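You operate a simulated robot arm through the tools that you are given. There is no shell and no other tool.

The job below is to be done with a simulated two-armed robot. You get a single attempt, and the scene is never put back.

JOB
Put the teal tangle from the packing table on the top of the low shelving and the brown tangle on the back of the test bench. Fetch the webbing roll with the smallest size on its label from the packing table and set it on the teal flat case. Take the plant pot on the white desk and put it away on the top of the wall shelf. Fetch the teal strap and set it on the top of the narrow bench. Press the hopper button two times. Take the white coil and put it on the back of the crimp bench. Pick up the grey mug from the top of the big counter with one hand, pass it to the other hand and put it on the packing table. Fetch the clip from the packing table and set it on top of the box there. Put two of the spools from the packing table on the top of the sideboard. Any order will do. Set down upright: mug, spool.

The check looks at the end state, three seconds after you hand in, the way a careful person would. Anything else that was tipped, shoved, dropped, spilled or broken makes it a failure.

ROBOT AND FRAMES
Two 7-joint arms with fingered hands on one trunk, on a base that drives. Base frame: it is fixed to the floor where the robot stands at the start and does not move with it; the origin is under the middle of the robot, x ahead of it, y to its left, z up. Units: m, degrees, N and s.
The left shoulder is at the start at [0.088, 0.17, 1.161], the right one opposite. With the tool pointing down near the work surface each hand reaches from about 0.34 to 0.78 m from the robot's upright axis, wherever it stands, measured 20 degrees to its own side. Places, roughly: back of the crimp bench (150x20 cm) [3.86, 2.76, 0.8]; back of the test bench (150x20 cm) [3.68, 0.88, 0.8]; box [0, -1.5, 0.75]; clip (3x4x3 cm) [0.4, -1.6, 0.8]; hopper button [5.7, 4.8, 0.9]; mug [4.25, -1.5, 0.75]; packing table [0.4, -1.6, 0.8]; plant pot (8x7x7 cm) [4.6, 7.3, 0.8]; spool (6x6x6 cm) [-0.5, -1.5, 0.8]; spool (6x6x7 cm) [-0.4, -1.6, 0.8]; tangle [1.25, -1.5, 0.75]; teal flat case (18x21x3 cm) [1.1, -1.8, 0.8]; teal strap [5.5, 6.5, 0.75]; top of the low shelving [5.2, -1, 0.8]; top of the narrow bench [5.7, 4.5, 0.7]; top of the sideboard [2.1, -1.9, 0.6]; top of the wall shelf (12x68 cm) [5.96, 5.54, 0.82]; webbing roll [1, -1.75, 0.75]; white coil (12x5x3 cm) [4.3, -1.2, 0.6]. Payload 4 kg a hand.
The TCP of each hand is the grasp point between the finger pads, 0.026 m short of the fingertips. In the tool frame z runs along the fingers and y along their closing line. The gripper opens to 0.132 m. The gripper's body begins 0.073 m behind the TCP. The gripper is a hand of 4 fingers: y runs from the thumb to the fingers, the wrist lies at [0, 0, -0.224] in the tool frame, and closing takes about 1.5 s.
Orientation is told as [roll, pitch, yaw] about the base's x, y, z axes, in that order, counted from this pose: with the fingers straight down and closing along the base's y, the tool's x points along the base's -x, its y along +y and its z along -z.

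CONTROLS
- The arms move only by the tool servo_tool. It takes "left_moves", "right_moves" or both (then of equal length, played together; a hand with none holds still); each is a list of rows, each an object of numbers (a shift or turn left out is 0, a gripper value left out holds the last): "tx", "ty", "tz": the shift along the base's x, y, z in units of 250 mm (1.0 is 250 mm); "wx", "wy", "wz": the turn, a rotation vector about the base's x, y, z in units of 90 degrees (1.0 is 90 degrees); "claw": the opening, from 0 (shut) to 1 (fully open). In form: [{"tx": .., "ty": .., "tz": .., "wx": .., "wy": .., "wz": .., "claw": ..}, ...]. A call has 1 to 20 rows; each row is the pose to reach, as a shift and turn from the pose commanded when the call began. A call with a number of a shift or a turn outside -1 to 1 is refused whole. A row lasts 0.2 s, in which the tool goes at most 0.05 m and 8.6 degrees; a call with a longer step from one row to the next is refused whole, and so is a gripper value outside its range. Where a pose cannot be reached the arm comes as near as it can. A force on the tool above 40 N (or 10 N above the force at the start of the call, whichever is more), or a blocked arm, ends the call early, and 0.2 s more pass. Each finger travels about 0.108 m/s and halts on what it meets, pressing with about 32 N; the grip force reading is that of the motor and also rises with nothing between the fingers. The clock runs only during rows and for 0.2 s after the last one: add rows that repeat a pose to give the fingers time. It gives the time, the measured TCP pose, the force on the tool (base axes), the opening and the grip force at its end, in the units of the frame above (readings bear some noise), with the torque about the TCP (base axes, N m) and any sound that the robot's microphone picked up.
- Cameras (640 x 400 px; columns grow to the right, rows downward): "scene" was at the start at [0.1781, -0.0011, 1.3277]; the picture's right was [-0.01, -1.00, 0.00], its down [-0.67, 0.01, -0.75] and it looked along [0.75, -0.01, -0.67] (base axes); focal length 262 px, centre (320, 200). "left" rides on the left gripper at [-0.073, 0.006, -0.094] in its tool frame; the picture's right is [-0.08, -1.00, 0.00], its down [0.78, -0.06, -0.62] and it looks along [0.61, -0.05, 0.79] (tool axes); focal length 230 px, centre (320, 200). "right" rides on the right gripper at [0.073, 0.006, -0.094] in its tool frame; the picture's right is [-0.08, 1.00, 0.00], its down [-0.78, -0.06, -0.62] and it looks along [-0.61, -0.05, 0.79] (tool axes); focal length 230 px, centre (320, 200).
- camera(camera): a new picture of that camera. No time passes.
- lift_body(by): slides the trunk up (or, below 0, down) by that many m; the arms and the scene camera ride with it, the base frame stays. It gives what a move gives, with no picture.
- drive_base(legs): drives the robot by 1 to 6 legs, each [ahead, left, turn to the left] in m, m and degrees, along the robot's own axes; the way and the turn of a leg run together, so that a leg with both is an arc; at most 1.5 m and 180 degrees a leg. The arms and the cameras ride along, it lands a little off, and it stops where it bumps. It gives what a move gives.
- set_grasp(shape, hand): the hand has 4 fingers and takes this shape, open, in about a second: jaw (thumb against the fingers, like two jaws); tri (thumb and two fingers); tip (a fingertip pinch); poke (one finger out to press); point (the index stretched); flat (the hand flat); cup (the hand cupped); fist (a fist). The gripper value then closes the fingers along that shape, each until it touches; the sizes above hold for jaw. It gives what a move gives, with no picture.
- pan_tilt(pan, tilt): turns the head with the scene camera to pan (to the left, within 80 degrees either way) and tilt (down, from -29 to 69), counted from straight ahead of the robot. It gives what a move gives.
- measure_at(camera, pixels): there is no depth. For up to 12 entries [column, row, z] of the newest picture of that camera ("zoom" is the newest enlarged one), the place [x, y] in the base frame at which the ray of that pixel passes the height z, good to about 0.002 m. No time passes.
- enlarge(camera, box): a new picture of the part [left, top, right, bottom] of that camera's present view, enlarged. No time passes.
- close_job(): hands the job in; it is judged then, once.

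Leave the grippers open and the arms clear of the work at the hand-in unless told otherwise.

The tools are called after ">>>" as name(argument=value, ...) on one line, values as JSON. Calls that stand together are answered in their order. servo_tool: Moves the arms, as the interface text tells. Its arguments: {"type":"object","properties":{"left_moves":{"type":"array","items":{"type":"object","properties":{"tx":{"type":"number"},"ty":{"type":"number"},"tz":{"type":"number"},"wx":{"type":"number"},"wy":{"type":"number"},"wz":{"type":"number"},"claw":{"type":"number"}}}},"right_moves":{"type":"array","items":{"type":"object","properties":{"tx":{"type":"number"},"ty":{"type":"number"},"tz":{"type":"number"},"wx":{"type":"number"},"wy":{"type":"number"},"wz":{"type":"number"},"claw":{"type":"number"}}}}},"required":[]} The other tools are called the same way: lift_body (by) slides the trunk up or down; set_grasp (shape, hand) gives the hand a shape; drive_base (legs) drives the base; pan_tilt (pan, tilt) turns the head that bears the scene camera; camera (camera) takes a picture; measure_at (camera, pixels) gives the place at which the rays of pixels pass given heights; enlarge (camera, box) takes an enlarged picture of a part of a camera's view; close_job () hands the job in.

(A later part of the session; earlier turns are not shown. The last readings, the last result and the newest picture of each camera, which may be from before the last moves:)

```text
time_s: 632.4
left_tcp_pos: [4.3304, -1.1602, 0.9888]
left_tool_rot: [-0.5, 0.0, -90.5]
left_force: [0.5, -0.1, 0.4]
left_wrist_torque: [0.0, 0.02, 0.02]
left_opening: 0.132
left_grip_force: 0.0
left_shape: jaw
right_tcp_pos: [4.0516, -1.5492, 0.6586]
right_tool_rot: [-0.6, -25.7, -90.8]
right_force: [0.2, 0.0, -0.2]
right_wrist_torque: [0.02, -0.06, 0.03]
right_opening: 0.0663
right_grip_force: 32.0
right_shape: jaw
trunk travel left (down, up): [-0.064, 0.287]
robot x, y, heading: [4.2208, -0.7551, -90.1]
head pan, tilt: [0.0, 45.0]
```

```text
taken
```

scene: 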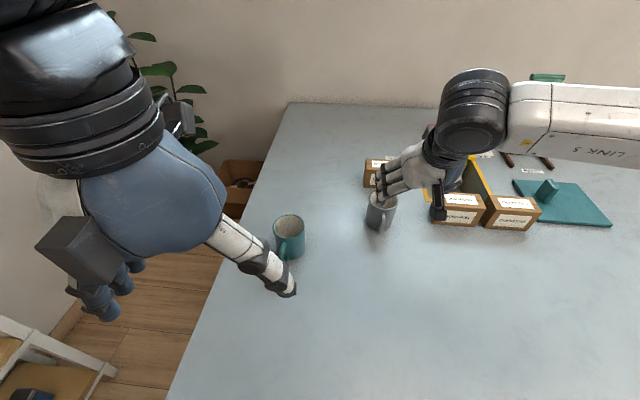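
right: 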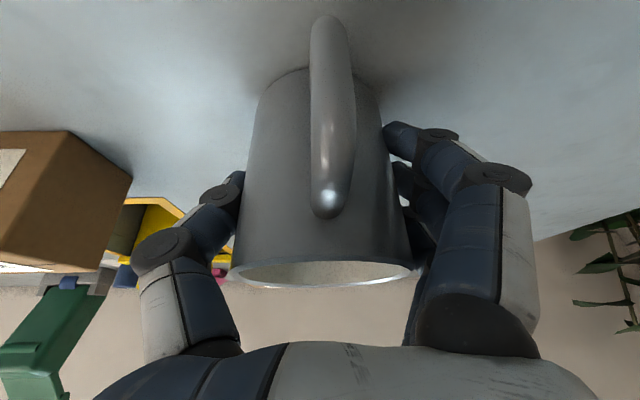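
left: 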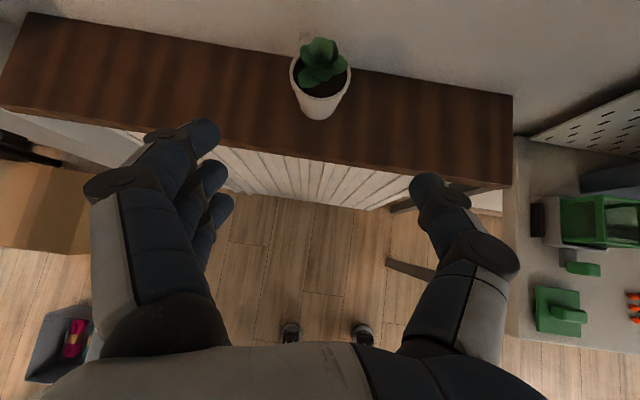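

Gripped (0.066 m). I lift straight up, raise the trunk, and back away from the counter.

>>> servo_tool(right_moves=[{"tz": 0.08}, {"tz": 0.2}, {"tz": 0.34}, {"tz": 0.48}, {"tz": 0.6}, {"tz": 0.6}])

>>> lift_body(by=0.25)

>>> drive_base(legs=[[-0.4, 0, 0]])

>>> camera(camera="scene")

>>> camera(camera="right")

```text
time_s: 633.8
left_tcp_pos: [4.3309, -1.1607, 0.9874]
left_tool_rot: [-0.5, 0.1, -90.7]
left_force: [-0.5, 0.3, 0.0]
left_wrist_torque: [0.01, 0.01, -0.01]
left_opening: 0.1317
left_grip_force: 0.1
left_shape: jaw
right_tcp_pos: [4.0542, -1.5492, 0.8064]
right_tool_rot: [-0.6, -25.6, -90.8]
right_force: [-0.2, 0.1, -2.8]
right_wrist_torque: [0.01, 0.03, -0.01]
right_opening: 0.0662
right_grip_force: 31.8
right_shape: jaw
trunk travel left (down, up): [-0.064, 0.287]
robot x, y, heading: [4.2224, -0.7584, -90.2]
head pan, tilt: [0.0, 45.0]
```

```text
time_s: 636.3
left_tcp_pos: [4.3301, -1.1609, 1.238]
left_tool_rot: [-0.5, 0.1, -90.6]
left_force: [-0.2, 0.0, -0.3]
left_wrist_torque: [0.0, -0.01, 0.01]
left_opening: 0.1318
left_grip_force: 0.1
left_shape: jaw
right_tcp_pos: [4.0528, -1.5511, 1.0572]
right_tool_rot: [-0.6, -25.6, -90.8]
right_force: [0.4, 0.4, -3.2]
right_wrist_torque: [-0.03, 0.01, 0.0]
right_opening: 0.0661
right_grip_force: 31.9
right_shape: jaw
trunk travel left (down, up): [-0.314, 0.037]
robot x, y, heading: [4.2251, -0.7545, -89.8]
head pan, tilt: [0.0, 45.0]
```

```text
time_s: 638.8
left_tcp_pos: [4.3317, -0.7613, 1.2378]
left_tool_rot: [-0.6, 0.0, -90.5]
left_force: [-0.1, -0.3, -0.2]
left_wrist_torque: [-0.01, -0.01, 0.01]
left_opening: 0.132
left_grip_force: 0.0
left_shape: jaw
right_tcp_pos: [4.0524, -1.152, 1.0596]
right_tool_rot: [-0.6, -25.7, -90.8]
right_force: [0.2, -1.1, -3.5]
right_wrist_torque: [-0.02, -0.04, 0.03]
right_opening: 0.0661
right_grip_force: 31.9
right_shape: jaw
trunk travel left (down, up): [-0.314, 0.037]
robot x, y, heading: [4.2217, -0.3577, -90.1]
head pan, tilt: [0.0, 45.0]
```

```text
taken
```

scene: 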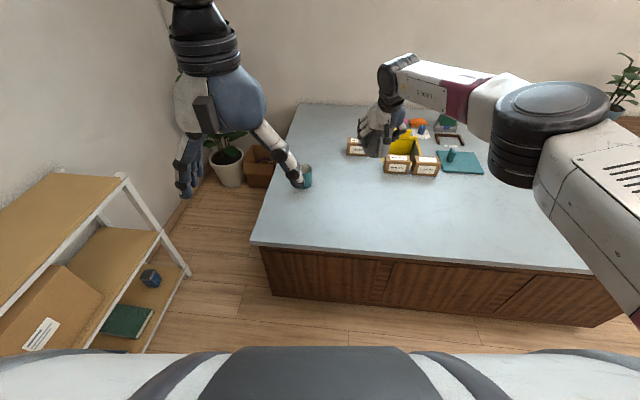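

```text
taken
```

right: 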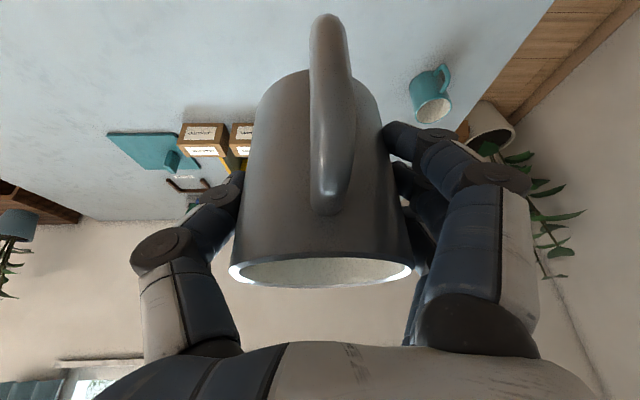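

The mug is held well. For the pass, the left hand must grip the mug from its left side, below or beside the right hand's fingers. I test whether the left hand can turn to point right: first a yaw of −90°.

>>> servo_tool(left_moves=[{"wz": -0.09}, {"wz": -0.18}, {"wz": -0.27}, {"wz": -0.36}, {"wz": -0.45}, {"wz": -0.54}, {"wz": -0.63}, {"wz": -0.72}, {"wz": -0.81}, {"wz": -0.9}, {"wz": -0.98}, {"wz": -0.98}])

>>> servo_tool(left_moves=[{"wy": 0.08, "tx": 0.05}, {"wy": 0.16, "tx": 0.1}, {"wy": 0.24, "tx": 0.1}, {"wy": 0.32, "tx": 0.1}, {"wy": 0.4, "tx": 0.1}, {"wy": 0.48, "tx": 0.1}, {"wy": 0.56, "tx": 0.1}, {"wy": 0.64, "tx": 0.1}, {"wy": 0.72, "tx": 0.1}, {"wy": 0.8, "tx": 0.1}, {"wy": 0.8, "tx": 0.1}])

>>> camera(camera="scene")

>>> camera(camera="left")

```text
time_s: 641.4
left_tcp_pos: [4.3312, -0.7614, 1.2378]
left_tool_rot: [-0.5, -0.1, -178.9]
left_force: [-0.1, 0.4, -0.2]
left_wrist_torque: [-0.03, 0.01, -0.01]
left_opening: 0.1319
left_grip_force: 0.1
left_shape: jaw
right_tcp_pos: [4.0526, -1.1516, 1.0583]
right_tool_rot: [-0.7, -25.7, -90.9]
right_force: [-1.1, 0.4, -2.5]
right_wrist_torque: [-0.01, 0.02, 0.0]
right_opening: 0.0659
right_grip_force: 32.5
right_shape: jaw
trunk travel left (down, up): [-0.314, 0.037]
robot x, y, heading: [4.222, -0.357, -90.1]
head pan, tilt: [0.0, 45.0]
```

```text
time_s: 643.8
left_tcp_pos: [4.3557, -0.7618, 1.2382]
left_tool_rot: [-4.0, -72.0, -176.0]
left_force: [-0.9, 0.0, -0.2]
left_wrist_torque: [0.0, 0.0, -0.02]
left_opening: 0.1318
left_grip_force: 0.0
left_shape: jaw
right_tcp_pos: [4.0511, -1.1524, 1.058]
right_tool_rot: [-0.6, -25.7, -90.8]
right_force: [-0.4, 0.6, -2.9]
right_wrist_torque: [-0.05, -0.02, -0.02]
right_opening: 0.0659
right_grip_force: 31.8
right_shape: jaw
trunk travel left (down, up): [-0.314, 0.037]
robot x, y, heading: [4.2231, -0.3567, -89.9]
head pan, tilt: [0.0, 45.0]
```

```text
taken
```

scene: 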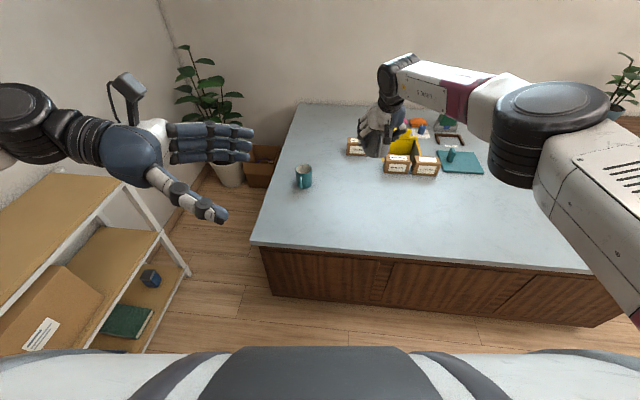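

```text
taken
```

left: 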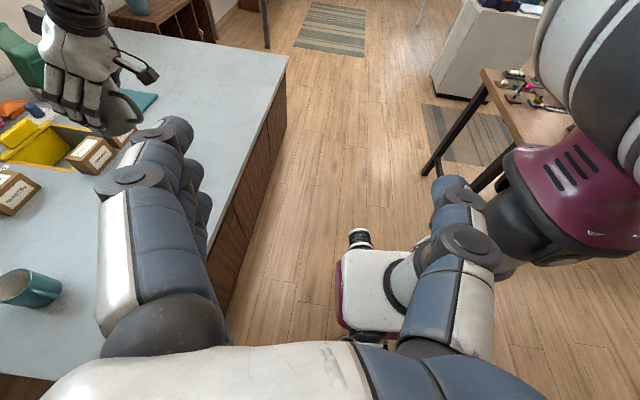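

The left hand can point to the right with its camera on top: good. For a clean pass the right hand should hold only the mug's top rim. I set the mug down nearer on the counter to re-grip it higher. First I drive 0.3 ahead and lower the trunk 0.1.

>>> drive_base(legs=[[0.3, 0, 0]])

>>> lift_body(by=-0.1)

>>> servo_tool(right_moves=[{"ty": 0.15}, {"ty": 0.3}, {"ty": 0.45, "tz": -0.1}, {"ty": 0.6, "tz": -0.2}, {"ty": 0.72, "tz": -0.32}, {"ty": 0.8, "tz": -0.46}, {"ty": 0.8, "tz": -0.6}, {"ty": 0.8, "tz": -0.75}, {"ty": 0.8, "tz": -0.9}, {"ty": 0.8, "tz": -0.9}], left_moves=[{"tx": 0.1}, {"tx": 0.2}, {"tx": 0.3, "tz": 0.1}, {"tx": 0.4, "tz": 0.2}, {"tx": 0.4, "tz": 0.3}, {"tx": 0.4, "tz": 0.3}, {"tx": 0.4, "tz": 0.3}, {"tx": 0.4, "tz": 0.3}, {"tx": 0.4, "tz": 0.3}, {"tx": 0.4, "tz": 0.3}])

>>> camera(camera="scene")

>>> camera(camera="right")

```text
time_s: 645.9
left_tcp_pos: [4.3552, -1.0603, 1.2381]
left_tool_rot: [-4.5, -71.9, -175.9]
left_force: [0.1, -0.1, -0.1]
left_wrist_torque: [0.01, -0.01, -0.02]
left_opening: 0.1319
left_grip_force: 0.2
left_shape: jaw
right_tcp_pos: [4.0512, -1.4502, 1.058]
right_tool_rot: [-0.6, -25.6, -90.9]
right_force: [0.4, -0.1, -3.0]
right_wrist_torque: [-0.02, 0.01, -0.02]
right_opening: 0.066
right_grip_force: 31.8
right_shape: jaw
trunk travel left (down, up): [-0.314, 0.037]
robot x, y, heading: [4.2213, -0.6515, -90.4]
head pan, tilt: [0.0, 45.0]
```

```text
time_s: 647.2
left_tcp_pos: [4.3551, -1.0592, 1.1391]
left_tool_rot: [-4.0, -71.9, -176.4]
left_force: [0.1, -0.8, 0.3]
left_wrist_torque: [0.0, 0.0, 0.04]
left_opening: 0.132
left_grip_force: 0.0
left_shape: jaw
right_tcp_pos: [4.0519, -1.4491, 0.9601]
right_tool_rot: [-0.6, -25.7, -91.0]
right_force: [0.0, 1.7, -2.6]
right_wrist_torque: [-0.04, 0.0, 0.03]
right_opening: 0.066
right_grip_force: 31.8
right_shape: jaw
trunk travel left (down, up): [-0.214, 0.137]
robot x, y, heading: [4.2262, -0.6588, -90.2]
head pan, tilt: [0.0, 45.0]
```

```text
time_s: 649.4
left_tcp_pos: [4.4553, -1.0589, 1.2146]
left_tool_rot: [-4.3, -71.8, -176.2]
left_force: [0.1, 0.8, 0.0]
left_wrist_torque: [0.0, -0.01, 0.01]
left_opening: 0.1318
left_grip_force: 0.0
left_shape: jaw
right_tcp_pos: [4.0494, -1.2488, 0.7327]
right_tool_rot: [-0.7, -25.7, -90.9]
right_force: [-0.7, 0.3, -3.9]
right_wrist_torque: [-0.04, 0.05, 0.0]
right_opening: 0.0659
right_grip_force: 32.1
right_shape: jaw
trunk travel left (down, up): [-0.214, 0.137]
robot x, y, heading: [4.223, -0.66, -90.2]
head pan, tilt: [0.0, 45.0]
```

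```text
taken
```

scene: 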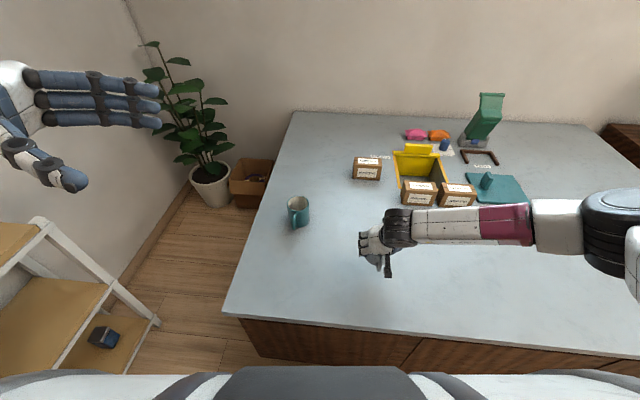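

```text
taken
```

right: 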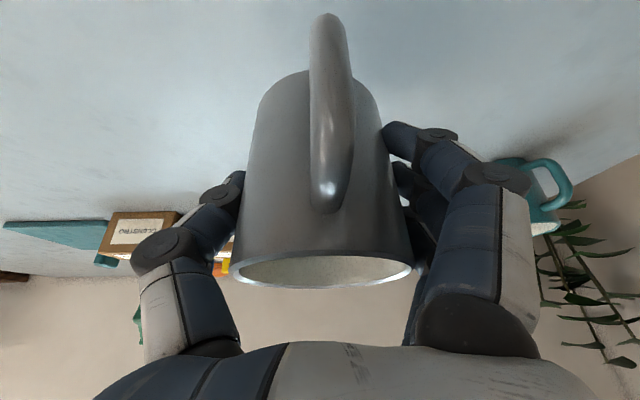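

I lower the mug to the counter until it touches, then release.

>>> servo_tool(right_moves=[{"tz": -0.1}, {"tz": -0.18}, {"tz": -0.24}, {"tz": -0.27}, {"tz": -0.28}, {"tz": -0.29}, {"tz": -0.3}, {"tz": -0.31}])

```text
time_s: 651.2
left_tcp_pos: [4.4567, -1.0581, 1.2143]
left_tool_rot: [-4.0, -71.8, -176.3]
left_force: [-0.3, 0.2, 0.0]
left_wrist_torque: [0.0, -0.03, 0.01]
left_opening: 0.132
left_grip_force: 0.1
left_shape: jaw
right_tcp_pos: [4.0503, -1.2501, 0.6572]
right_tool_rot: [-0.6, -25.8, -90.9]
right_force: [-0.5, -0.3, 11.8]
right_wrist_torque: [0.06, -0.12, 0.03]
right_opening: 0.066
right_grip_force: 31.6
right_shape: jaw
trunk travel left (down, up): [-0.214, 0.137]
robot x, y, heading: [4.2252, -0.6619, -90.1]
head pan, tilt: [0.0, 45.0]
```

Contact (12 N). I open and withdraw up along the hand's axis.

>>> servo_tool(right_moves=[{"tz": 0.006, "claw": 0.6}, {"tz": 0.006, "claw": 0.75}, {"tz": 0.006, "claw": 0.88}, {"tz": 0.006, "claw": 0.88}, {"tz": 0.1, "ty": 0.045}, {"tz": 0.24, "ty": 0.11}, {"tz": 0.38, "ty": 0.175}, {"tz": 0.52, "ty": 0.24}, {"tz": 0.66, "ty": 0.24}, {"tz": 0.66, "ty": 0.24}])

>>> camera(camera="scene")

>>> camera(camera="right")

```text
time_s: 653.4
left_tcp_pos: [4.4558, -1.0589, 1.2141]
left_tool_rot: [-4.2, -71.8, -176.1]
left_force: [0.8, -0.7, -0.7]
left_wrist_torque: [0.02, 0.01, -0.02]
left_opening: 0.1322
left_grip_force: 0.1
left_shape: jaw
right_tcp_pos: [4.0489, -1.1903, 0.821]
right_tool_rot: [-0.6, -25.7, -90.9]
right_force: [-0.3, -0.2, 0.1]
right_wrist_torque: [-0.02, 0.0, 0.03]
right_opening: 0.1164
right_grip_force: 0.0
right_shape: jaw
trunk travel left (down, up): [-0.214, 0.137]
robot x, y, heading: [4.2225, -0.6577, -90.2]
head pan, tilt: [0.0, 45.0]
```

```text
taken
```

scene: 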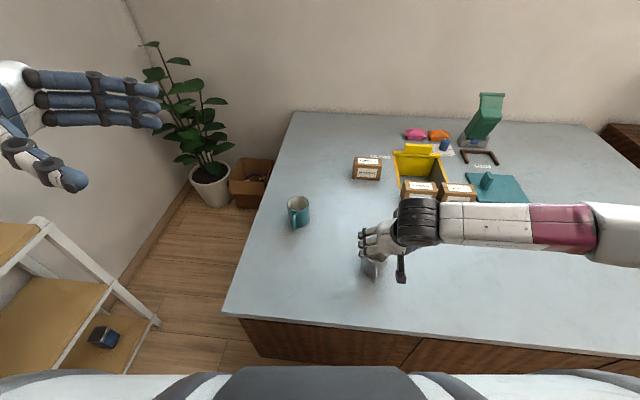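

```text
taken
```

right: 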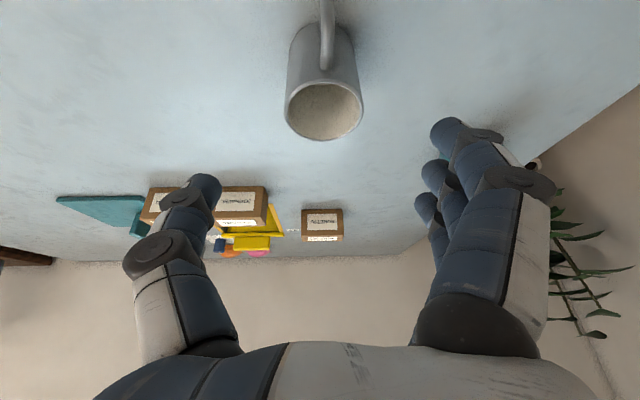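

The mug stands upright. I measure its rim, then straighten the right hand above it.

>>> measure_at(camera="right", pixels=[[324, 108, 0.69], [285, 108, 0.69], [363, 108, 0.69], [327, 45, 0.6]])

>>> servo_tool(right_moves=[{"wx": 0.08, "ty": -0.06}, {"wx": 0.16, "ty": -0.12}, {"wx": 0.24, "ty": -0.18}, {"wx": 0.286, "ty": -0.24}, {"wx": 0.286, "ty": -0.24}])

>>> camera(camera="right")

```text
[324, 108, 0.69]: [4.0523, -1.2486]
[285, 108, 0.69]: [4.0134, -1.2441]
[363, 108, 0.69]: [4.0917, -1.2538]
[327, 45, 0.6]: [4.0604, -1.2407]
```

```text
time_s: 654.6
left_tcp_pos: [4.4569, -1.0593, 1.2141]
left_tool_rot: [-4.2, -71.9, -176.2]
left_force: [-0.1, -0.6, 0.4]
left_wrist_torque: [-0.02, 0.0, 0.01]
left_opening: 0.1321
left_grip_force: 0.0
left_shape: jaw
right_tcp_pos: [4.0506, -1.2501, 0.8215]
right_tool_rot: [-1.0, 0.1, -90.9]
right_force: [0.9, -0.7, 0.0]
right_wrist_torque: [-0.03, 0.0, 0.0]
right_opening: 0.1161
right_grip_force: 0.0
right_shape: jaw
trunk travel left (down, up): [-0.214, 0.137]
robot x, y, heading: [4.2237, -0.6564, -90.0]
head pan, tilt: [0.0, 45.0]
```

```text
taken
```

right: 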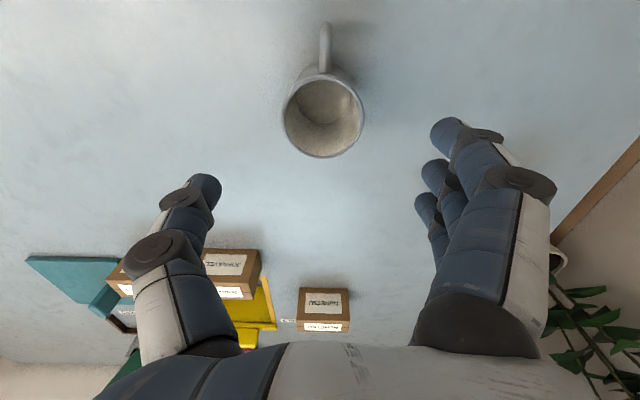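

Aligned over the mug. I lower to the rim level (TCP z≈0.69) and close on the top edge.

>>> servo_tool(right_moves=[{"tz": -0.14}, {"tz": -0.28}, {"tz": -0.4}, {"tz": -0.5}, {"tz": -0.523}, {"tz": -0.523, "claw": 0.6}, {"tz": -0.523, "claw": 0.4}, {"tz": -0.523, "claw": 0.2}, {"tz": -0.523, "claw": 0.0}, {"tz": -0.523, "claw": 0.0}, {"tz": -0.523, "claw": 0.0}, {"tz": -0.523, "claw": 0.0}])

>>> camera(camera="right")

>>> enlarge(camera="scene", box=[300, 180, 480, 320])

```text
time_s: 657.2
left_tcp_pos: [4.4562, -1.0601, 1.2148]
left_tool_rot: [-4.3, -72.0, -176.2]
left_force: [-0.2, 0.3, 0.3]
left_wrist_torque: [-0.03, 0.02, 0.0]
left_opening: 0.132
left_grip_force: 0.0
left_shape: jaw
right_tcp_pos: [4.0515, -1.2501, 0.6897]
right_tool_rot: [-0.9, 0.1, -90.8]
right_force: [-0.1, 0.8, 0.2]
right_wrist_torque: [0.01, 0.01, 0.0]
right_opening: 0.0665
right_grip_force: 32.0
right_shape: jaw
trunk travel left (down, up): [-0.214, 0.137]
robot x, y, heading: [4.2271, -0.6554, -90.3]
head pan, tilt: [0.0, 45.0]
```

```text
taken
```

right: 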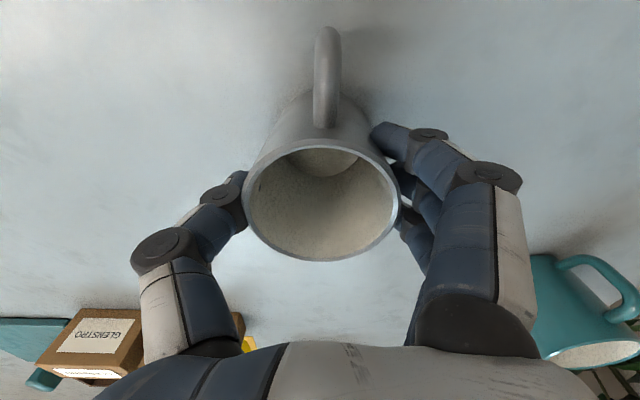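

```text
2.86 times, centred on (390, 250) of scene
```

zoom: 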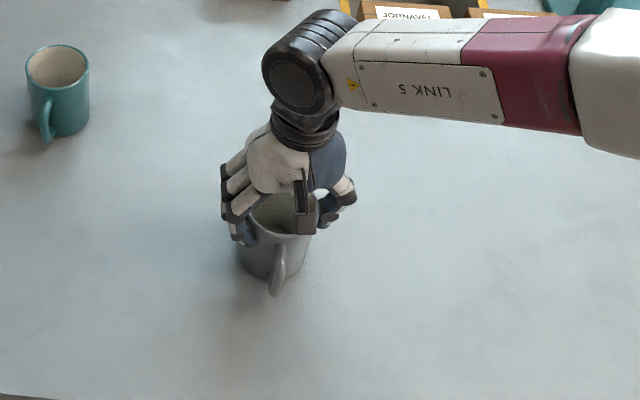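

The right hand holds the mug's top edge. I lift it 0.25 m, then turn it 90° so the handle faces right, and bring it in front of me.

>>> servo_tool(right_moves=[{"tz": 0.08}, {"tz": 0.2}, {"tz": 0.34}, {"tz": 0.48}, {"tz": 0.62}, {"tz": 0.76}, {"tz": 0.9}, {"tz": 1.0}, {"tz": 1.0}])

>>> servo_tool(right_moves=[{"wz": 0.08, "tz": 0.05}, {"wz": 0.16, "tz": 0.1}, {"wz": 0.24, "tz": 0.15}, {"wz": 0.32, "tz": 0.2, "ty": 0.05}, {"wz": 0.4, "tz": 0.2, "ty": 0.1, "tx": 0.05}, {"wz": 0.48, "tz": 0.2, "ty": 0.15, "tx": 0.1}, {"wz": 0.56, "tz": 0.2, "ty": 0.2, "tx": 0.15}, {"wz": 0.64, "tz": 0.2, "ty": 0.25, "tx": 0.2}, {"wz": 0.72, "tz": 0.2, "ty": 0.3, "tx": 0.25}, {"wz": 0.8, "tz": 0.2, "ty": 0.32, "tx": 0.3}, {"wz": 0.88, "tz": 0.2, "ty": 0.32, "tx": 0.35}, {"wz": 0.96, "tz": 0.2, "ty": 0.32, "tx": 0.4}, {"wz": 1.0, "tz": 0.2, "ty": 0.32, "tx": 0.4}, {"wz": 1.0, "tz": 0.2, "ty": 0.32, "tx": 0.4}])

>>> camera(camera="scene")

>>> camera(camera="right")

```text
time_s: 659.2
left_tcp_pos: [4.4568, -1.0596, 1.214]
left_tool_rot: [-4.2, -71.9, -176.0]
left_force: [-0.2, 0.3, -0.4]
left_wrist_torque: [0.01, 0.0, -0.01]
left_opening: 0.132
left_grip_force: 0.1
left_shape: jaw
right_tcp_pos: [4.0506, -1.2512, 0.9402]
right_tool_rot: [-0.9, 0.1, -90.8]
right_force: [-0.2, -0.9, -3.2]
right_wrist_torque: [-0.04, 0.0, -0.04]
right_opening: 0.0664
right_grip_force: 32.1
right_shape: jaw
trunk travel left (down, up): [-0.214, 0.137]
robot x, y, heading: [4.2205, -0.653, -90.3]
head pan, tilt: [0.0, 45.0]
```

```text
time_s: 662.2
left_tcp_pos: [4.4552, -1.0598, 1.2138]
left_tool_rot: [-4.2, -71.8, -176.1]
left_force: [0.9, -0.3, 0.3]
left_wrist_torque: [0.03, 0.01, -0.01]
left_opening: 0.1317
left_grip_force: 0.1
left_shape: jaw
right_tcp_pos: [4.1492, -1.17, 0.9904]
right_tool_rot: [-0.9, 0.1, -0.8]
right_force: [-0.4, 1.0, -2.7]
right_wrist_torque: [0.01, 0.02, -0.01]
right_opening: 0.0666
right_grip_force: 32.3
right_shape: jaw
trunk travel left (down, up): [-0.214, 0.137]
robot x, y, heading: [4.2228, -0.6575, -90.1]
head pan, tilt: [0.0, 45.0]
```

```text
taken
```

scene: 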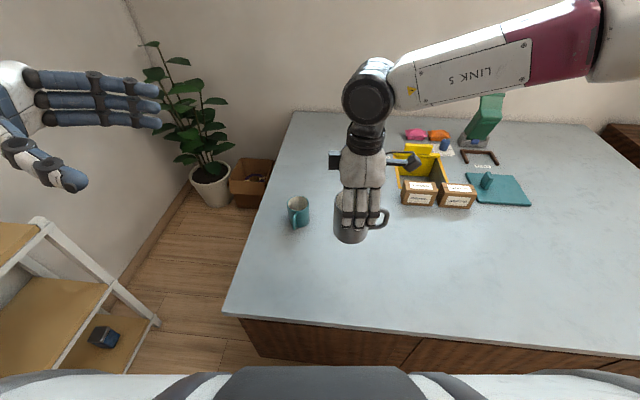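

```text
taken
```

right: 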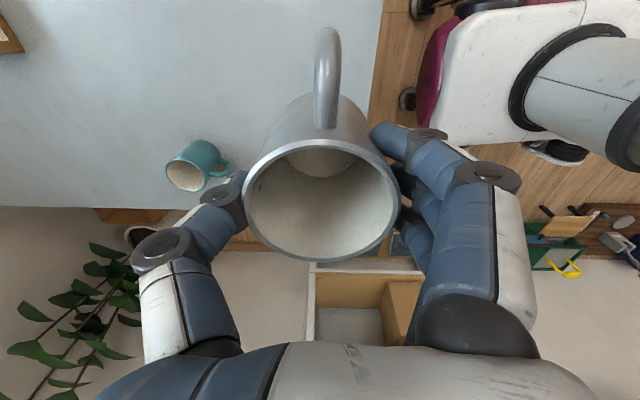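

Handle faces right, the mug's lower part is free. I lower the left hand to the mug's lower half height, nearly level, still 0.3 m to the left.

>>> servo_tool(left_moves=[{"ty": -0.06, "tz": -0.12, "wy": 0.05}, {"ty": -0.12, "tz": -0.25, "wy": 0.1}, {"ty": -0.18, "tz": -0.38, "wy": 0.14}, {"ty": -0.24, "tz": -0.52, "wy": 0.14}, {"ty": -0.32, "tz": -0.66, "wy": 0.14}, {"ty": -0.4, "tz": -0.8, "wy": 0.14}, {"ty": -0.44, "tz": -0.94, "wy": 0.14}, {"ty": -0.44, "tz": -1.0, "wy": 0.14}, {"ty": -0.44, "tz": -1.0, "wy": 0.14}])

>>> camera(camera="left")

>>> camera(camera="scene")

```text
time_s: 664.2
left_tcp_pos: [4.4308, -1.1824, 0.9999]
left_tool_rot: [-21.1, -83.4, -159.6]
left_force: [0.0, 0.5, 0.4]
left_wrist_torque: [0.0, -0.04, -0.02]
left_opening: 0.132
left_grip_force: 0.1
left_shape: jaw
left hand out of reach, approached as far as the arm can: row 5, 6, 7, 8, 9
right_tcp_pos: [4.1506, -1.1703, 0.9907]
right_tool_rot: [-1.0, 0.1, -0.8]
right_force: [0.2, -0.1, -2.6]
right_wrist_torque: [-0.03, 0.01, 0.0]
right_opening: 0.0664
right_grip_force: 31.8
right_shape: jaw
trunk travel left (down, up): [-0.214, 0.137]
robot x, y, heading: [4.2235, -0.6564, -90.3]
head pan, tilt: [0.0, 45.0]
```

```text
taken
```

left: 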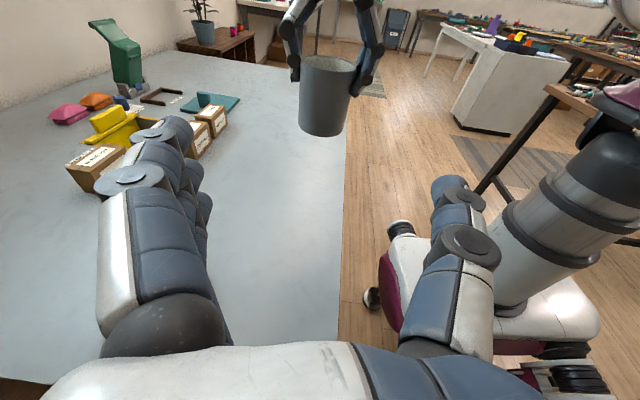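

```text
taken
```

scene: 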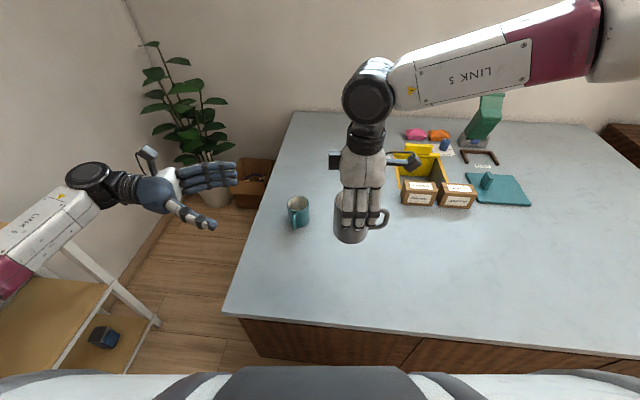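

The left arm is at its limit that low. I'll do the pass higher instead: I bring the left hand back up, and raise the mug 0.18 m, a bit closer to me.

>>> servo_tool(left_moves=[{"tz": 0.14}, {"tz": 0.28}, {"tz": 0.42}, {"tz": 0.56, "tx": -0.05}, {"tz": 0.7, "tx": -0.1, "ty": 0.1}, {"tz": 0.8, "tx": -0.1, "ty": 0.2}, {"tz": 0.8, "tx": -0.1, "ty": 0.3}, {"tz": 0.8, "tx": -0.1, "ty": 0.3}], right_moves=[{"tz": 0.1}, {"tz": 0.2}, {"tz": 0.3}, {"tz": 0.4, "ty": 0.05}, {"tz": 0.5, "ty": 0.15}, {"tz": 0.6, "ty": 0.25}, {"tz": 0.7, "ty": 0.35}, {"tz": 0.7, "ty": 0.35}])

>>> camera(camera="left")

>>> camera(camera="scene")

```text
time_s: 666.0
left_tcp_pos: [4.4029, -1.1063, 1.1976]
left_tool_rot: [-13.7, -84.4, -166.8]
left_force: [0.2, -0.6, -0.1]
left_wrist_torque: [0.0, 0.03, -0.02]
left_opening: 0.1323
left_grip_force: 0.0
left_shape: jaw
right_tcp_pos: [4.1487, -1.0829, 1.1646]
right_tool_rot: [-1.0, 0.1, -0.9]
right_force: [-0.1, 0.1, -2.4]
right_wrist_torque: [-0.01, -0.02, 0.04]
right_opening: 0.0663
right_grip_force: 31.8
right_shape: jaw
trunk travel left (down, up): [-0.214, 0.137]
robot x, y, heading: [4.2238, -0.6561, -90.2]
head pan, tilt: [0.0, 45.0]
```

```text
taken
```

left: 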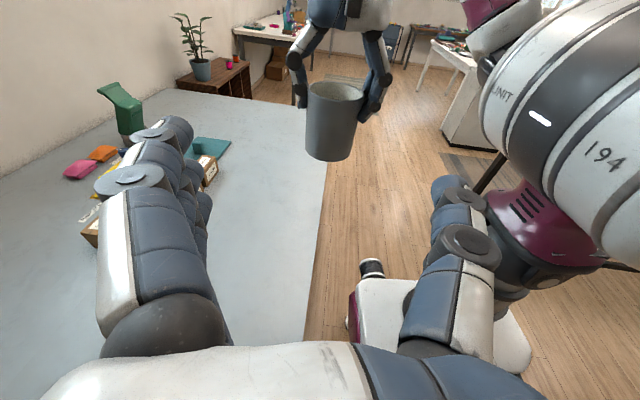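

```text
taken
```

scene: 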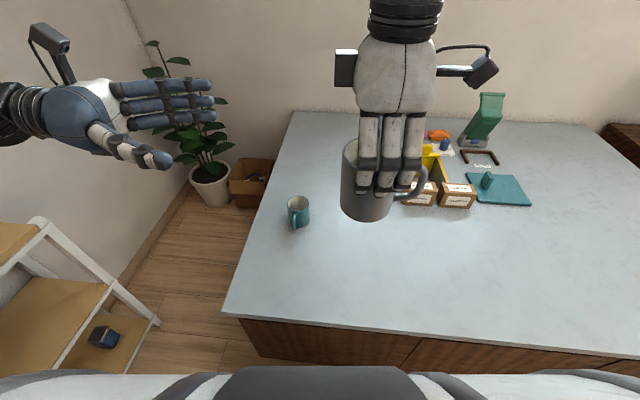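

The left hand is level and points right. Mug bottom is at z≈1.075. I line up at (4.33,−1.083,1.104), just left of the mug.

>>> servo_tool(left_moves=[{"tx": -0.06, "ty": 0.03, "tz": -0.1}, {"tx": -0.12, "ty": 0.06, "tz": -0.2}, {"tx": -0.2, "ty": 0.09, "tz": -0.3}, {"tx": -0.29, "ty": 0.09, "tz": -0.375}, {"tx": -0.29, "ty": 0.09, "tz": -0.375}])

>>> camera(camera="left")

>>> camera(camera="scene")

```text
time_s: 667.2
left_tcp_pos: [4.3316, -1.0856, 1.1051]
left_tool_rot: [-13.1, -84.4, -167.4]
left_force: [-0.3, -0.1, -0.4]
left_wrist_torque: [0.0, -0.04, 0.0]
left_opening: 0.1317
left_grip_force: 0.0
left_shape: jaw
right_tcp_pos: [4.1494, -1.081, 1.1669]
right_tool_rot: [-1.1, 0.1, -0.8]
right_force: [0.4, 0.0, -3.2]
right_wrist_torque: [0.04, -0.03, 0.0]
right_opening: 0.0663
right_grip_force: 32.0
right_shape: jaw
trunk travel left (down, up): [-0.214, 0.137]
robot x, y, heading: [4.2224, -0.655, -90.4]
head pan, tilt: [0.0, 45.0]
```

```text
taken
```

left: 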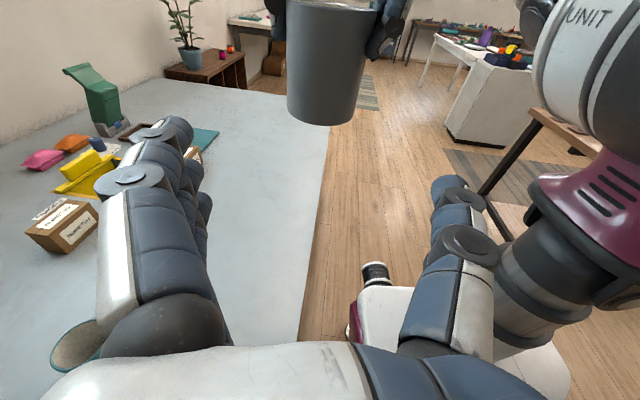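

```text
taken
```

scene: 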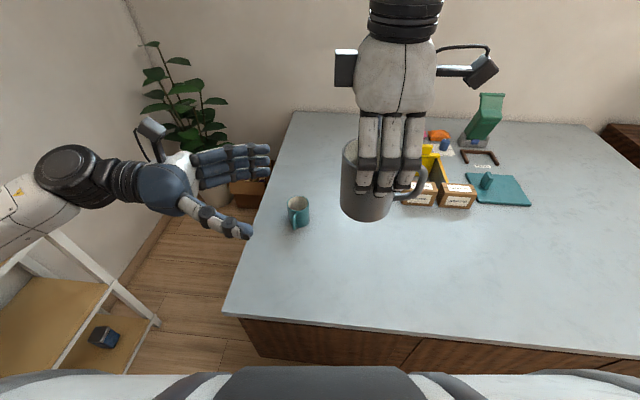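

Aligned within a few mm. I shift 5 mm and slide the left hand in around the mug's lower half.

>>> servo_tool(left_moves=[{"tx": -0.12, "ty": 0.02}, {"tx": -0.24, "ty": 0.02}, {"tx": -0.36, "ty": 0.02}, {"tx": -0.48, "ty": 0.02}, {"tx": -0.6, "ty": 0.02}, {"tx": -0.7, "ty": 0.02}, {"tx": -0.72, "ty": 0.02}, {"tx": -0.72, "ty": 0.02}])

>>> camera(camera="left")

>>> camera(camera="scene")

```text
time_s: 669.0
left_tcp_pos: [4.1501, -1.0813, 1.1049]
left_tool_rot: [-13.0, -84.4, -167.7]
left_force: [-0.1, 0.0, 0.2]
left_wrist_torque: [-0.02, -0.01, 0.0]
left_opening: 0.1319
left_grip_force: 0.1
left_shape: jaw
right_tcp_pos: [4.1491, -1.0812, 1.1649]
right_tool_rot: [-1.0, 0.1, -0.8]
right_force: [0.4, -0.4, -2.8]
right_wrist_torque: [0.01, 0.04, 0.03]
right_opening: 0.066
right_grip_force: 32.3
right_shape: jaw
trunk travel left (down, up): [-0.214, 0.137]
robot x, y, heading: [4.2249, -0.6565, -90.3]
head pan, tilt: [0.0, 45.0]
```

```text
taken
```

left: 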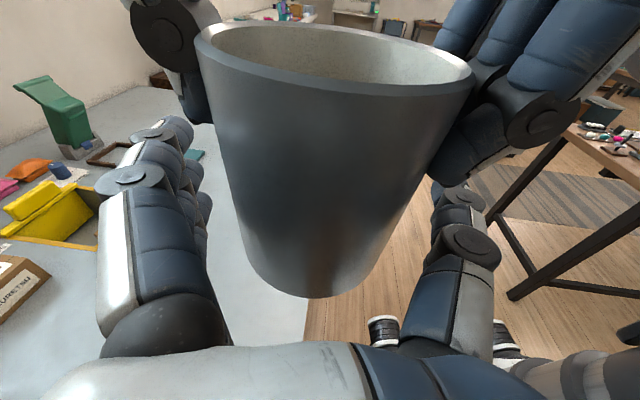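

```text
taken
```

scene: 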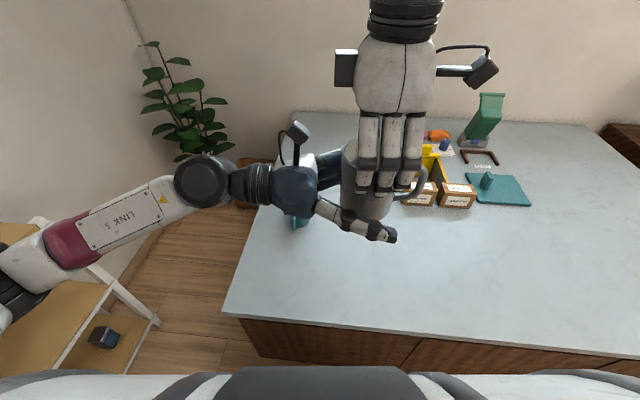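

The left hand straddles the mug's lower half. I close it.

>>> servo_tool(left_moves=[{"claw": 0.8}, {"claw": 0.6}, {"claw": 0.45}, {"claw": 0.3}, {"claw": 0.15}, {"claw": 0.0}, {"claw": 0.0}, {"claw": 0.0}, {"claw": 0.0}])

>>> camera(camera="left")

>>> enlarge(camera="scene", box=[280, 100, 460, 270])

```text
time_s: 671.0
left_tcp_pos: [4.1521, -1.0808, 1.1047]
left_tool_rot: [-13.1, -84.3, -167.3]
left_force: [-5.8, 1.9, -0.6]
left_wrist_torque: [0.07, -0.12, 0.29]
left_opening: 0.0595
left_grip_force: 32.2
left_shape: jaw
right_tcp_pos: [4.1505, -1.0819, 1.1649]
right_tool_rot: [-1.0, 0.0, -0.7]
right_force: [5.7, -1.8, 0.8]
right_wrist_torque: [-0.17, -0.23, -0.32]
right_opening: 0.0663
right_grip_force: 31.7
right_shape: jaw
trunk travel left (down, up): [-0.214, 0.137]
robot x, y, heading: [4.2263, -0.6586, -90.2]
head pan, tilt: [0.0, 45.0]
```

```text
taken
```

left: 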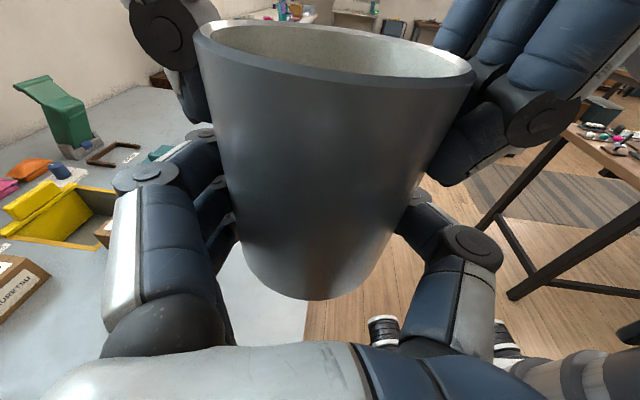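

```text
2.35 times, centred on (370, 185) of scene
```

zoom: 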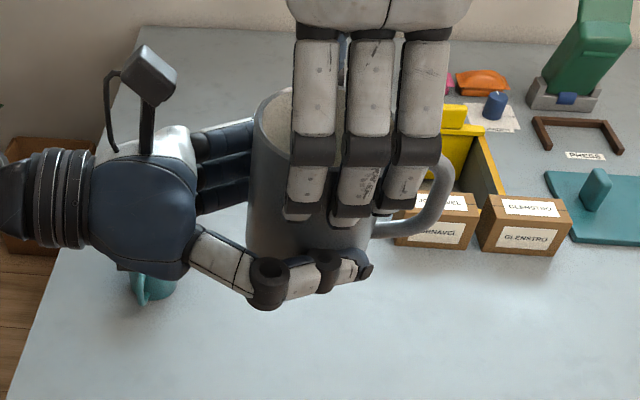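

Both hands hold it. I open the right hand and lift it away; the left keeps the mug.

>>> servo_tool(right_moves=[{"claw": 0.6}, {"claw": 0.75}, {"claw": 0.9}, {"claw": 0.9}, {"tz": 0.1}, {"tz": 0.22}, {"tz": 0.36}, {"tz": 0.5}, {"tz": 0.6}, {"tz": 0.6}])

>>> camera(camera="left")

>>> camera(camera="scene")

```text
time_s: 673.2
left_tcp_pos: [4.1523, -1.0795, 1.1033]
left_tool_rot: [-13.0, -84.4, -167.4]
left_force: [-0.9, -0.9, 0.8]
left_wrist_torque: [0.02, 0.0, 0.02]
left_opening: 0.0589
left_grip_force: 32.7
left_shape: jaw
right_tcp_pos: [4.1504, -1.0824, 1.3162]
right_tool_rot: [-0.9, 0.0, -0.8]
right_force: [0.5, -0.4, -0.1]
right_wrist_torque: [0.02, -0.02, 0.02]
right_opening: 0.1187
right_grip_force: 0.1
right_shape: jaw
trunk travel left (down, up): [-0.214, 0.137]
robot x, y, heading: [4.2238, -0.6551, -90.1]
head pan, tilt: [0.0, 45.0]
```

```text
taken
```

left: 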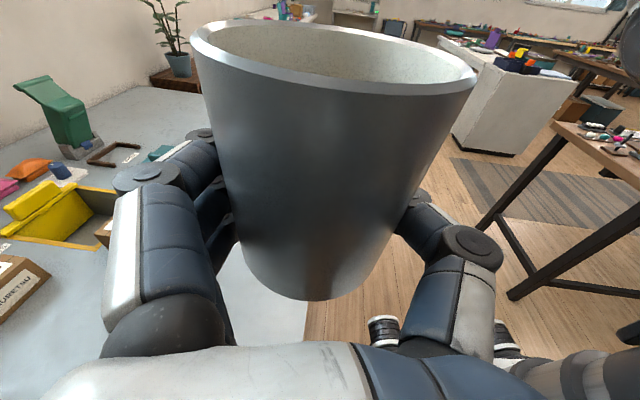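

```text
taken
```

scene: 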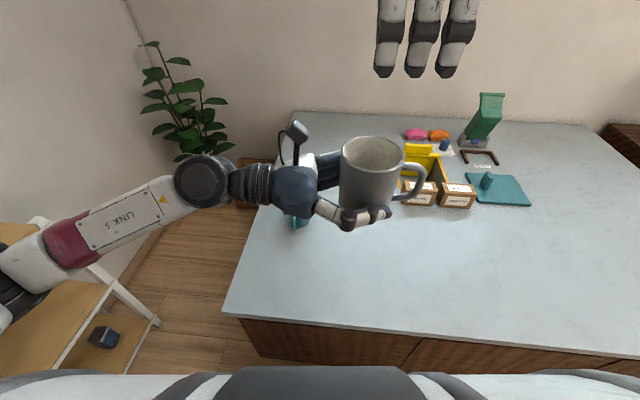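

The pass worked: the left hand holds the mug level. Now I turn the left hand from pointing right to pointing forward (about the vertical), moving it ahead, and pull the right hand aside.

>>> servo_tool(left_moves=[{"ty": -0.1}, {"ty": -0.2, "wz": 0.04}, {"ty": -0.3, "wz": 0.12, "tx": 0.04}, {"ty": -0.4, "wz": 0.2, "tx": 0.08}, {"ty": -0.5, "wz": 0.28, "tx": 0.12}, {"ty": -0.58, "wz": 0.36, "tx": 0.16}, {"ty": -0.64, "wz": 0.44, "tx": 0.2}, {"ty": -0.7, "wz": 0.52, "tx": 0.24}, {"ty": -0.75, "wz": 0.6, "tx": 0.28}, {"ty": -0.8, "wz": 0.68, "tx": 0.32}, {"ty": -0.8, "wz": 0.76, "tx": 0.36}, {"ty": -0.8, "wz": 0.84, "tx": 0.4}, {"ty": -0.8, "wz": 0.92, "tx": 0.44}, {"ty": -0.8, "wz": 1.0, "tx": 0.46}, {"ty": -0.8, "wz": 1.0, "tx": 0.46}], right_moves=[{"tx": -0.1}, {"tx": -0.2}, {"tx": -0.3}, {"tx": -0.4}, {"tx": -0.5}, {"tx": -0.6}, {"tx": -0.6}, {"tx": -0.6}, {"tx": -0.6}, {"tx": -0.6}, {"tx": -0.6}, {"tx": -0.6}, {"tx": -0.6}, {"tx": -0.6}, {"tx": -0.6}])

>>> camera(camera="left")

>>> camera(camera="scene")

```text
time_s: 676.4
left_tcp_pos: [4.2674, -1.2812, 1.1044]
left_tool_rot: [-13.2, -84.3, -77.3]
left_force: [-0.4, -0.5, 0.2]
left_wrist_torque: [0.0, 0.0, 0.0]
left_opening: 0.0584
left_grip_force: 32.4
left_shape: jaw
right_tcp_pos: [3.9995, -1.0827, 1.3168]
right_tool_rot: [-1.0, 0.1, -0.8]
right_force: [0.3, 0.3, 0.8]
right_wrist_torque: [-0.04, 0.04, 0.01]
right_opening: 0.1184
right_grip_force: 0.1
right_shape: jaw
trunk travel left (down, up): [-0.214, 0.137]
robot x, y, heading: [4.2255, -0.6555, -90.0]
head pan, tilt: [0.0, 45.0]
```

```text
taken
```

left: 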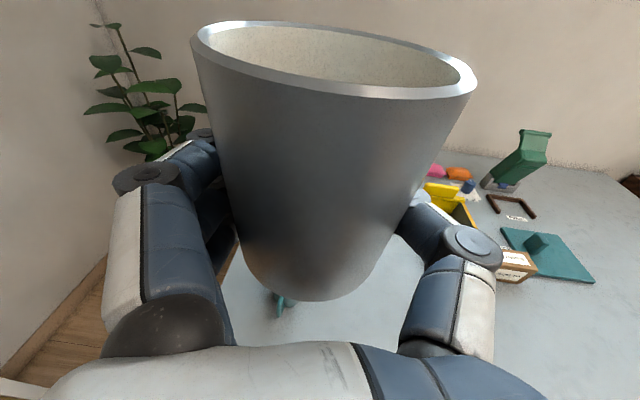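

```text
taken
```

scene: 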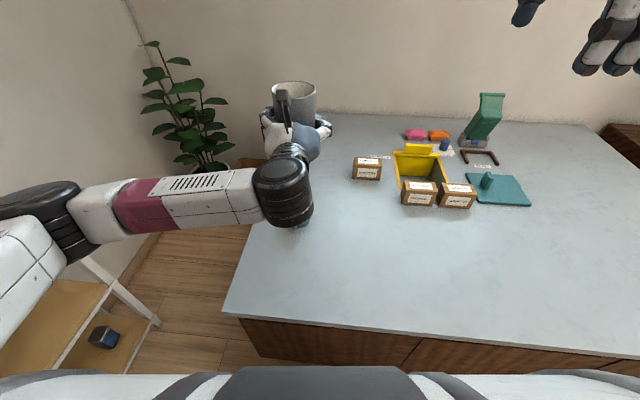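

The mug sits upright in the left hand, which points forward. I back off to y≈−0.42 and drive sideways (right) about 3.8 m to the packing table.

>>> drive_base(legs=[[-0.235, 0, 0], [0, -1.3, 0], [0, -1.3, 0]])

>>> camera(camera="scene")

```text
time_s: 700.8
left_tcp_pos: [1.6374, -1.0306, 1.1058]
left_tool_rot: [-12.8, -84.4, -78.3]
left_force: [-0.3, 0.4, -2.5]
left_wrist_torque: [0.01, 0.0, 0.0]
left_opening: 0.0585
left_grip_force: 32.2
left_shape: jaw
right_tcp_pos: [1.371, -0.8324, 1.3173]
right_tool_rot: [-1.0, -0.1, -1.3]
right_force: [0.7, -0.4, 0.1]
right_wrist_torque: [0.0, 0.01, 0.01]
right_opening: 0.1186
right_grip_force: 0.1
right_shape: jaw
trunk travel left (down, up): [-0.214, 0.137]
robot x, y, heading: [1.6002, -0.4064, -90.6]
head pan, tilt: [0.0, 45.0]
```

```text
taken
```

scene: 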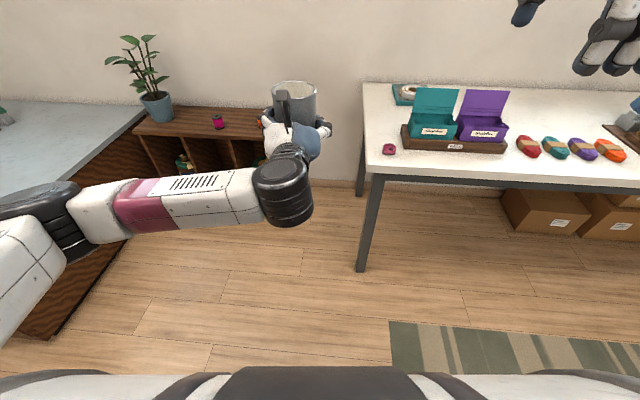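

I continue 1.15 m to the right.

>>> drive_base(legs=[[0, -1.15, 0.5]])

>>> camera(camera="scene")

>>> camera(camera="left")

```text
time_s: 711.4
left_tcp_pos: [0.4565, -1.0153, 1.104]
left_tool_rot: [-12.7, -84.4, -78.5]
left_force: [-0.4, -0.2, -3.1]
left_wrist_torque: [0.05, 0.0, 0.01]
left_opening: 0.0585
left_grip_force: 32.4
left_shape: jaw
right_tcp_pos: [0.1909, -0.8147, 1.3169]
right_tool_rot: [-1.1, -0.1, -1.6]
right_force: [0.5, -0.7, 0.0]
right_wrist_torque: [-0.01, 0.04, -0.01]
right_opening: 0.1185
right_grip_force: 0.1
right_shape: jaw
trunk travel left (down, up): [-0.214, 0.137]
robot x, y, heading: [0.4203, -0.3917, -90.9]
head pan, tilt: [0.0, 45.0]
```

```text
taken
```

scene: 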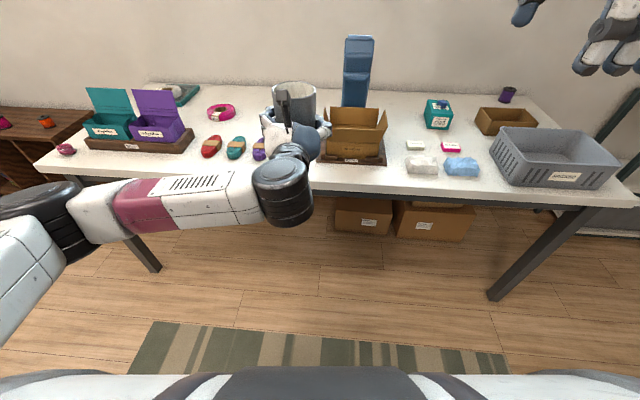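

```text
taken
```

left: 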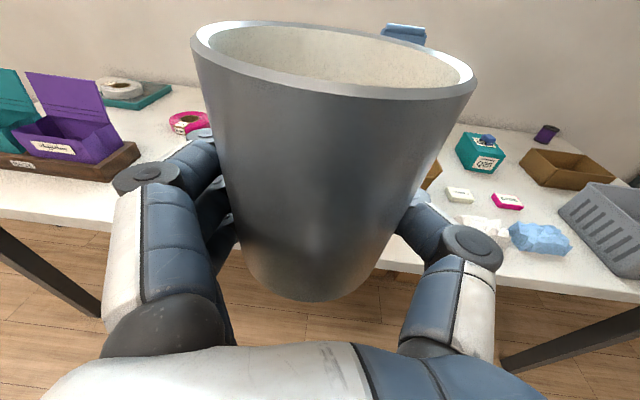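

The mug must go near the front edge, between the orange hank and the carton's board. I look with the right camera to measure that gap.

>>> camera(camera="right")

>>> enlarge(camera="scene", box=[240, 90, 400, 210])

```text
taken
```

right: 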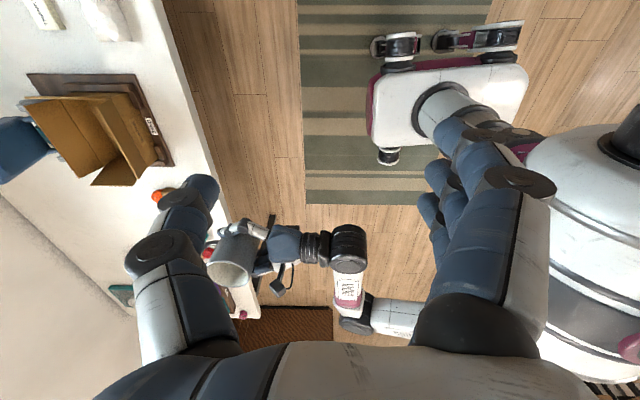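

```text
3.33 times, centred on (320, 150) of scene
```

zoom: 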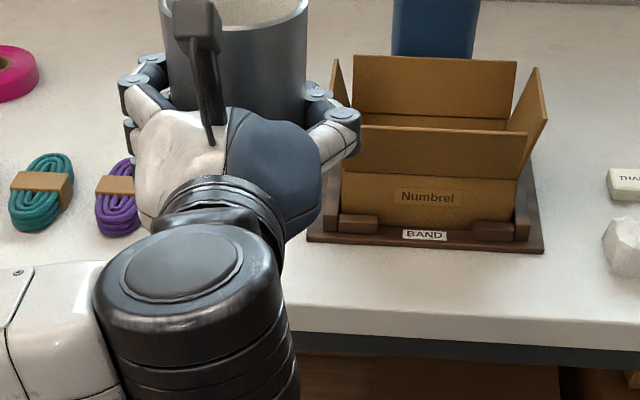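

I measure the board's corner, the orange hank and the table edge in the right view.

>>> measure_at(camera="right", pixels=[[173, 166, 0.81], [137, 75, 0.81], [158, 196, 0.81], [205, 140, 0.795], [222, 190, 0.795], [150, 10, 0.795], [208, 248, 0.81]])

>>> measure_at(camera="zoom", pixels=[[307, 240, 0.81], [545, 252, 0.81], [322, 170, 0.81], [290, 305, 0.795], [600, 320, 0.795], [118, 235, 0.8], [130, 165, 0.82]])

```text
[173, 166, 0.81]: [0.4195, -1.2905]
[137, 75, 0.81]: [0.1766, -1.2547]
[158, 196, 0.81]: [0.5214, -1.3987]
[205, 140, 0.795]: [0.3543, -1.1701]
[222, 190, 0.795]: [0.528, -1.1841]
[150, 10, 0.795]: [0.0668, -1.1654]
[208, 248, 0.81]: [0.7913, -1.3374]
```

```text
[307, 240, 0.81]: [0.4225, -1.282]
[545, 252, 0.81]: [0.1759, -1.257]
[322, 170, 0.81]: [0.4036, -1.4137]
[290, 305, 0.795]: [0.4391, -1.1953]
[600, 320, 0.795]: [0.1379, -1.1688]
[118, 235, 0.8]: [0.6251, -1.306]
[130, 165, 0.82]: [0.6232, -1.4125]
```

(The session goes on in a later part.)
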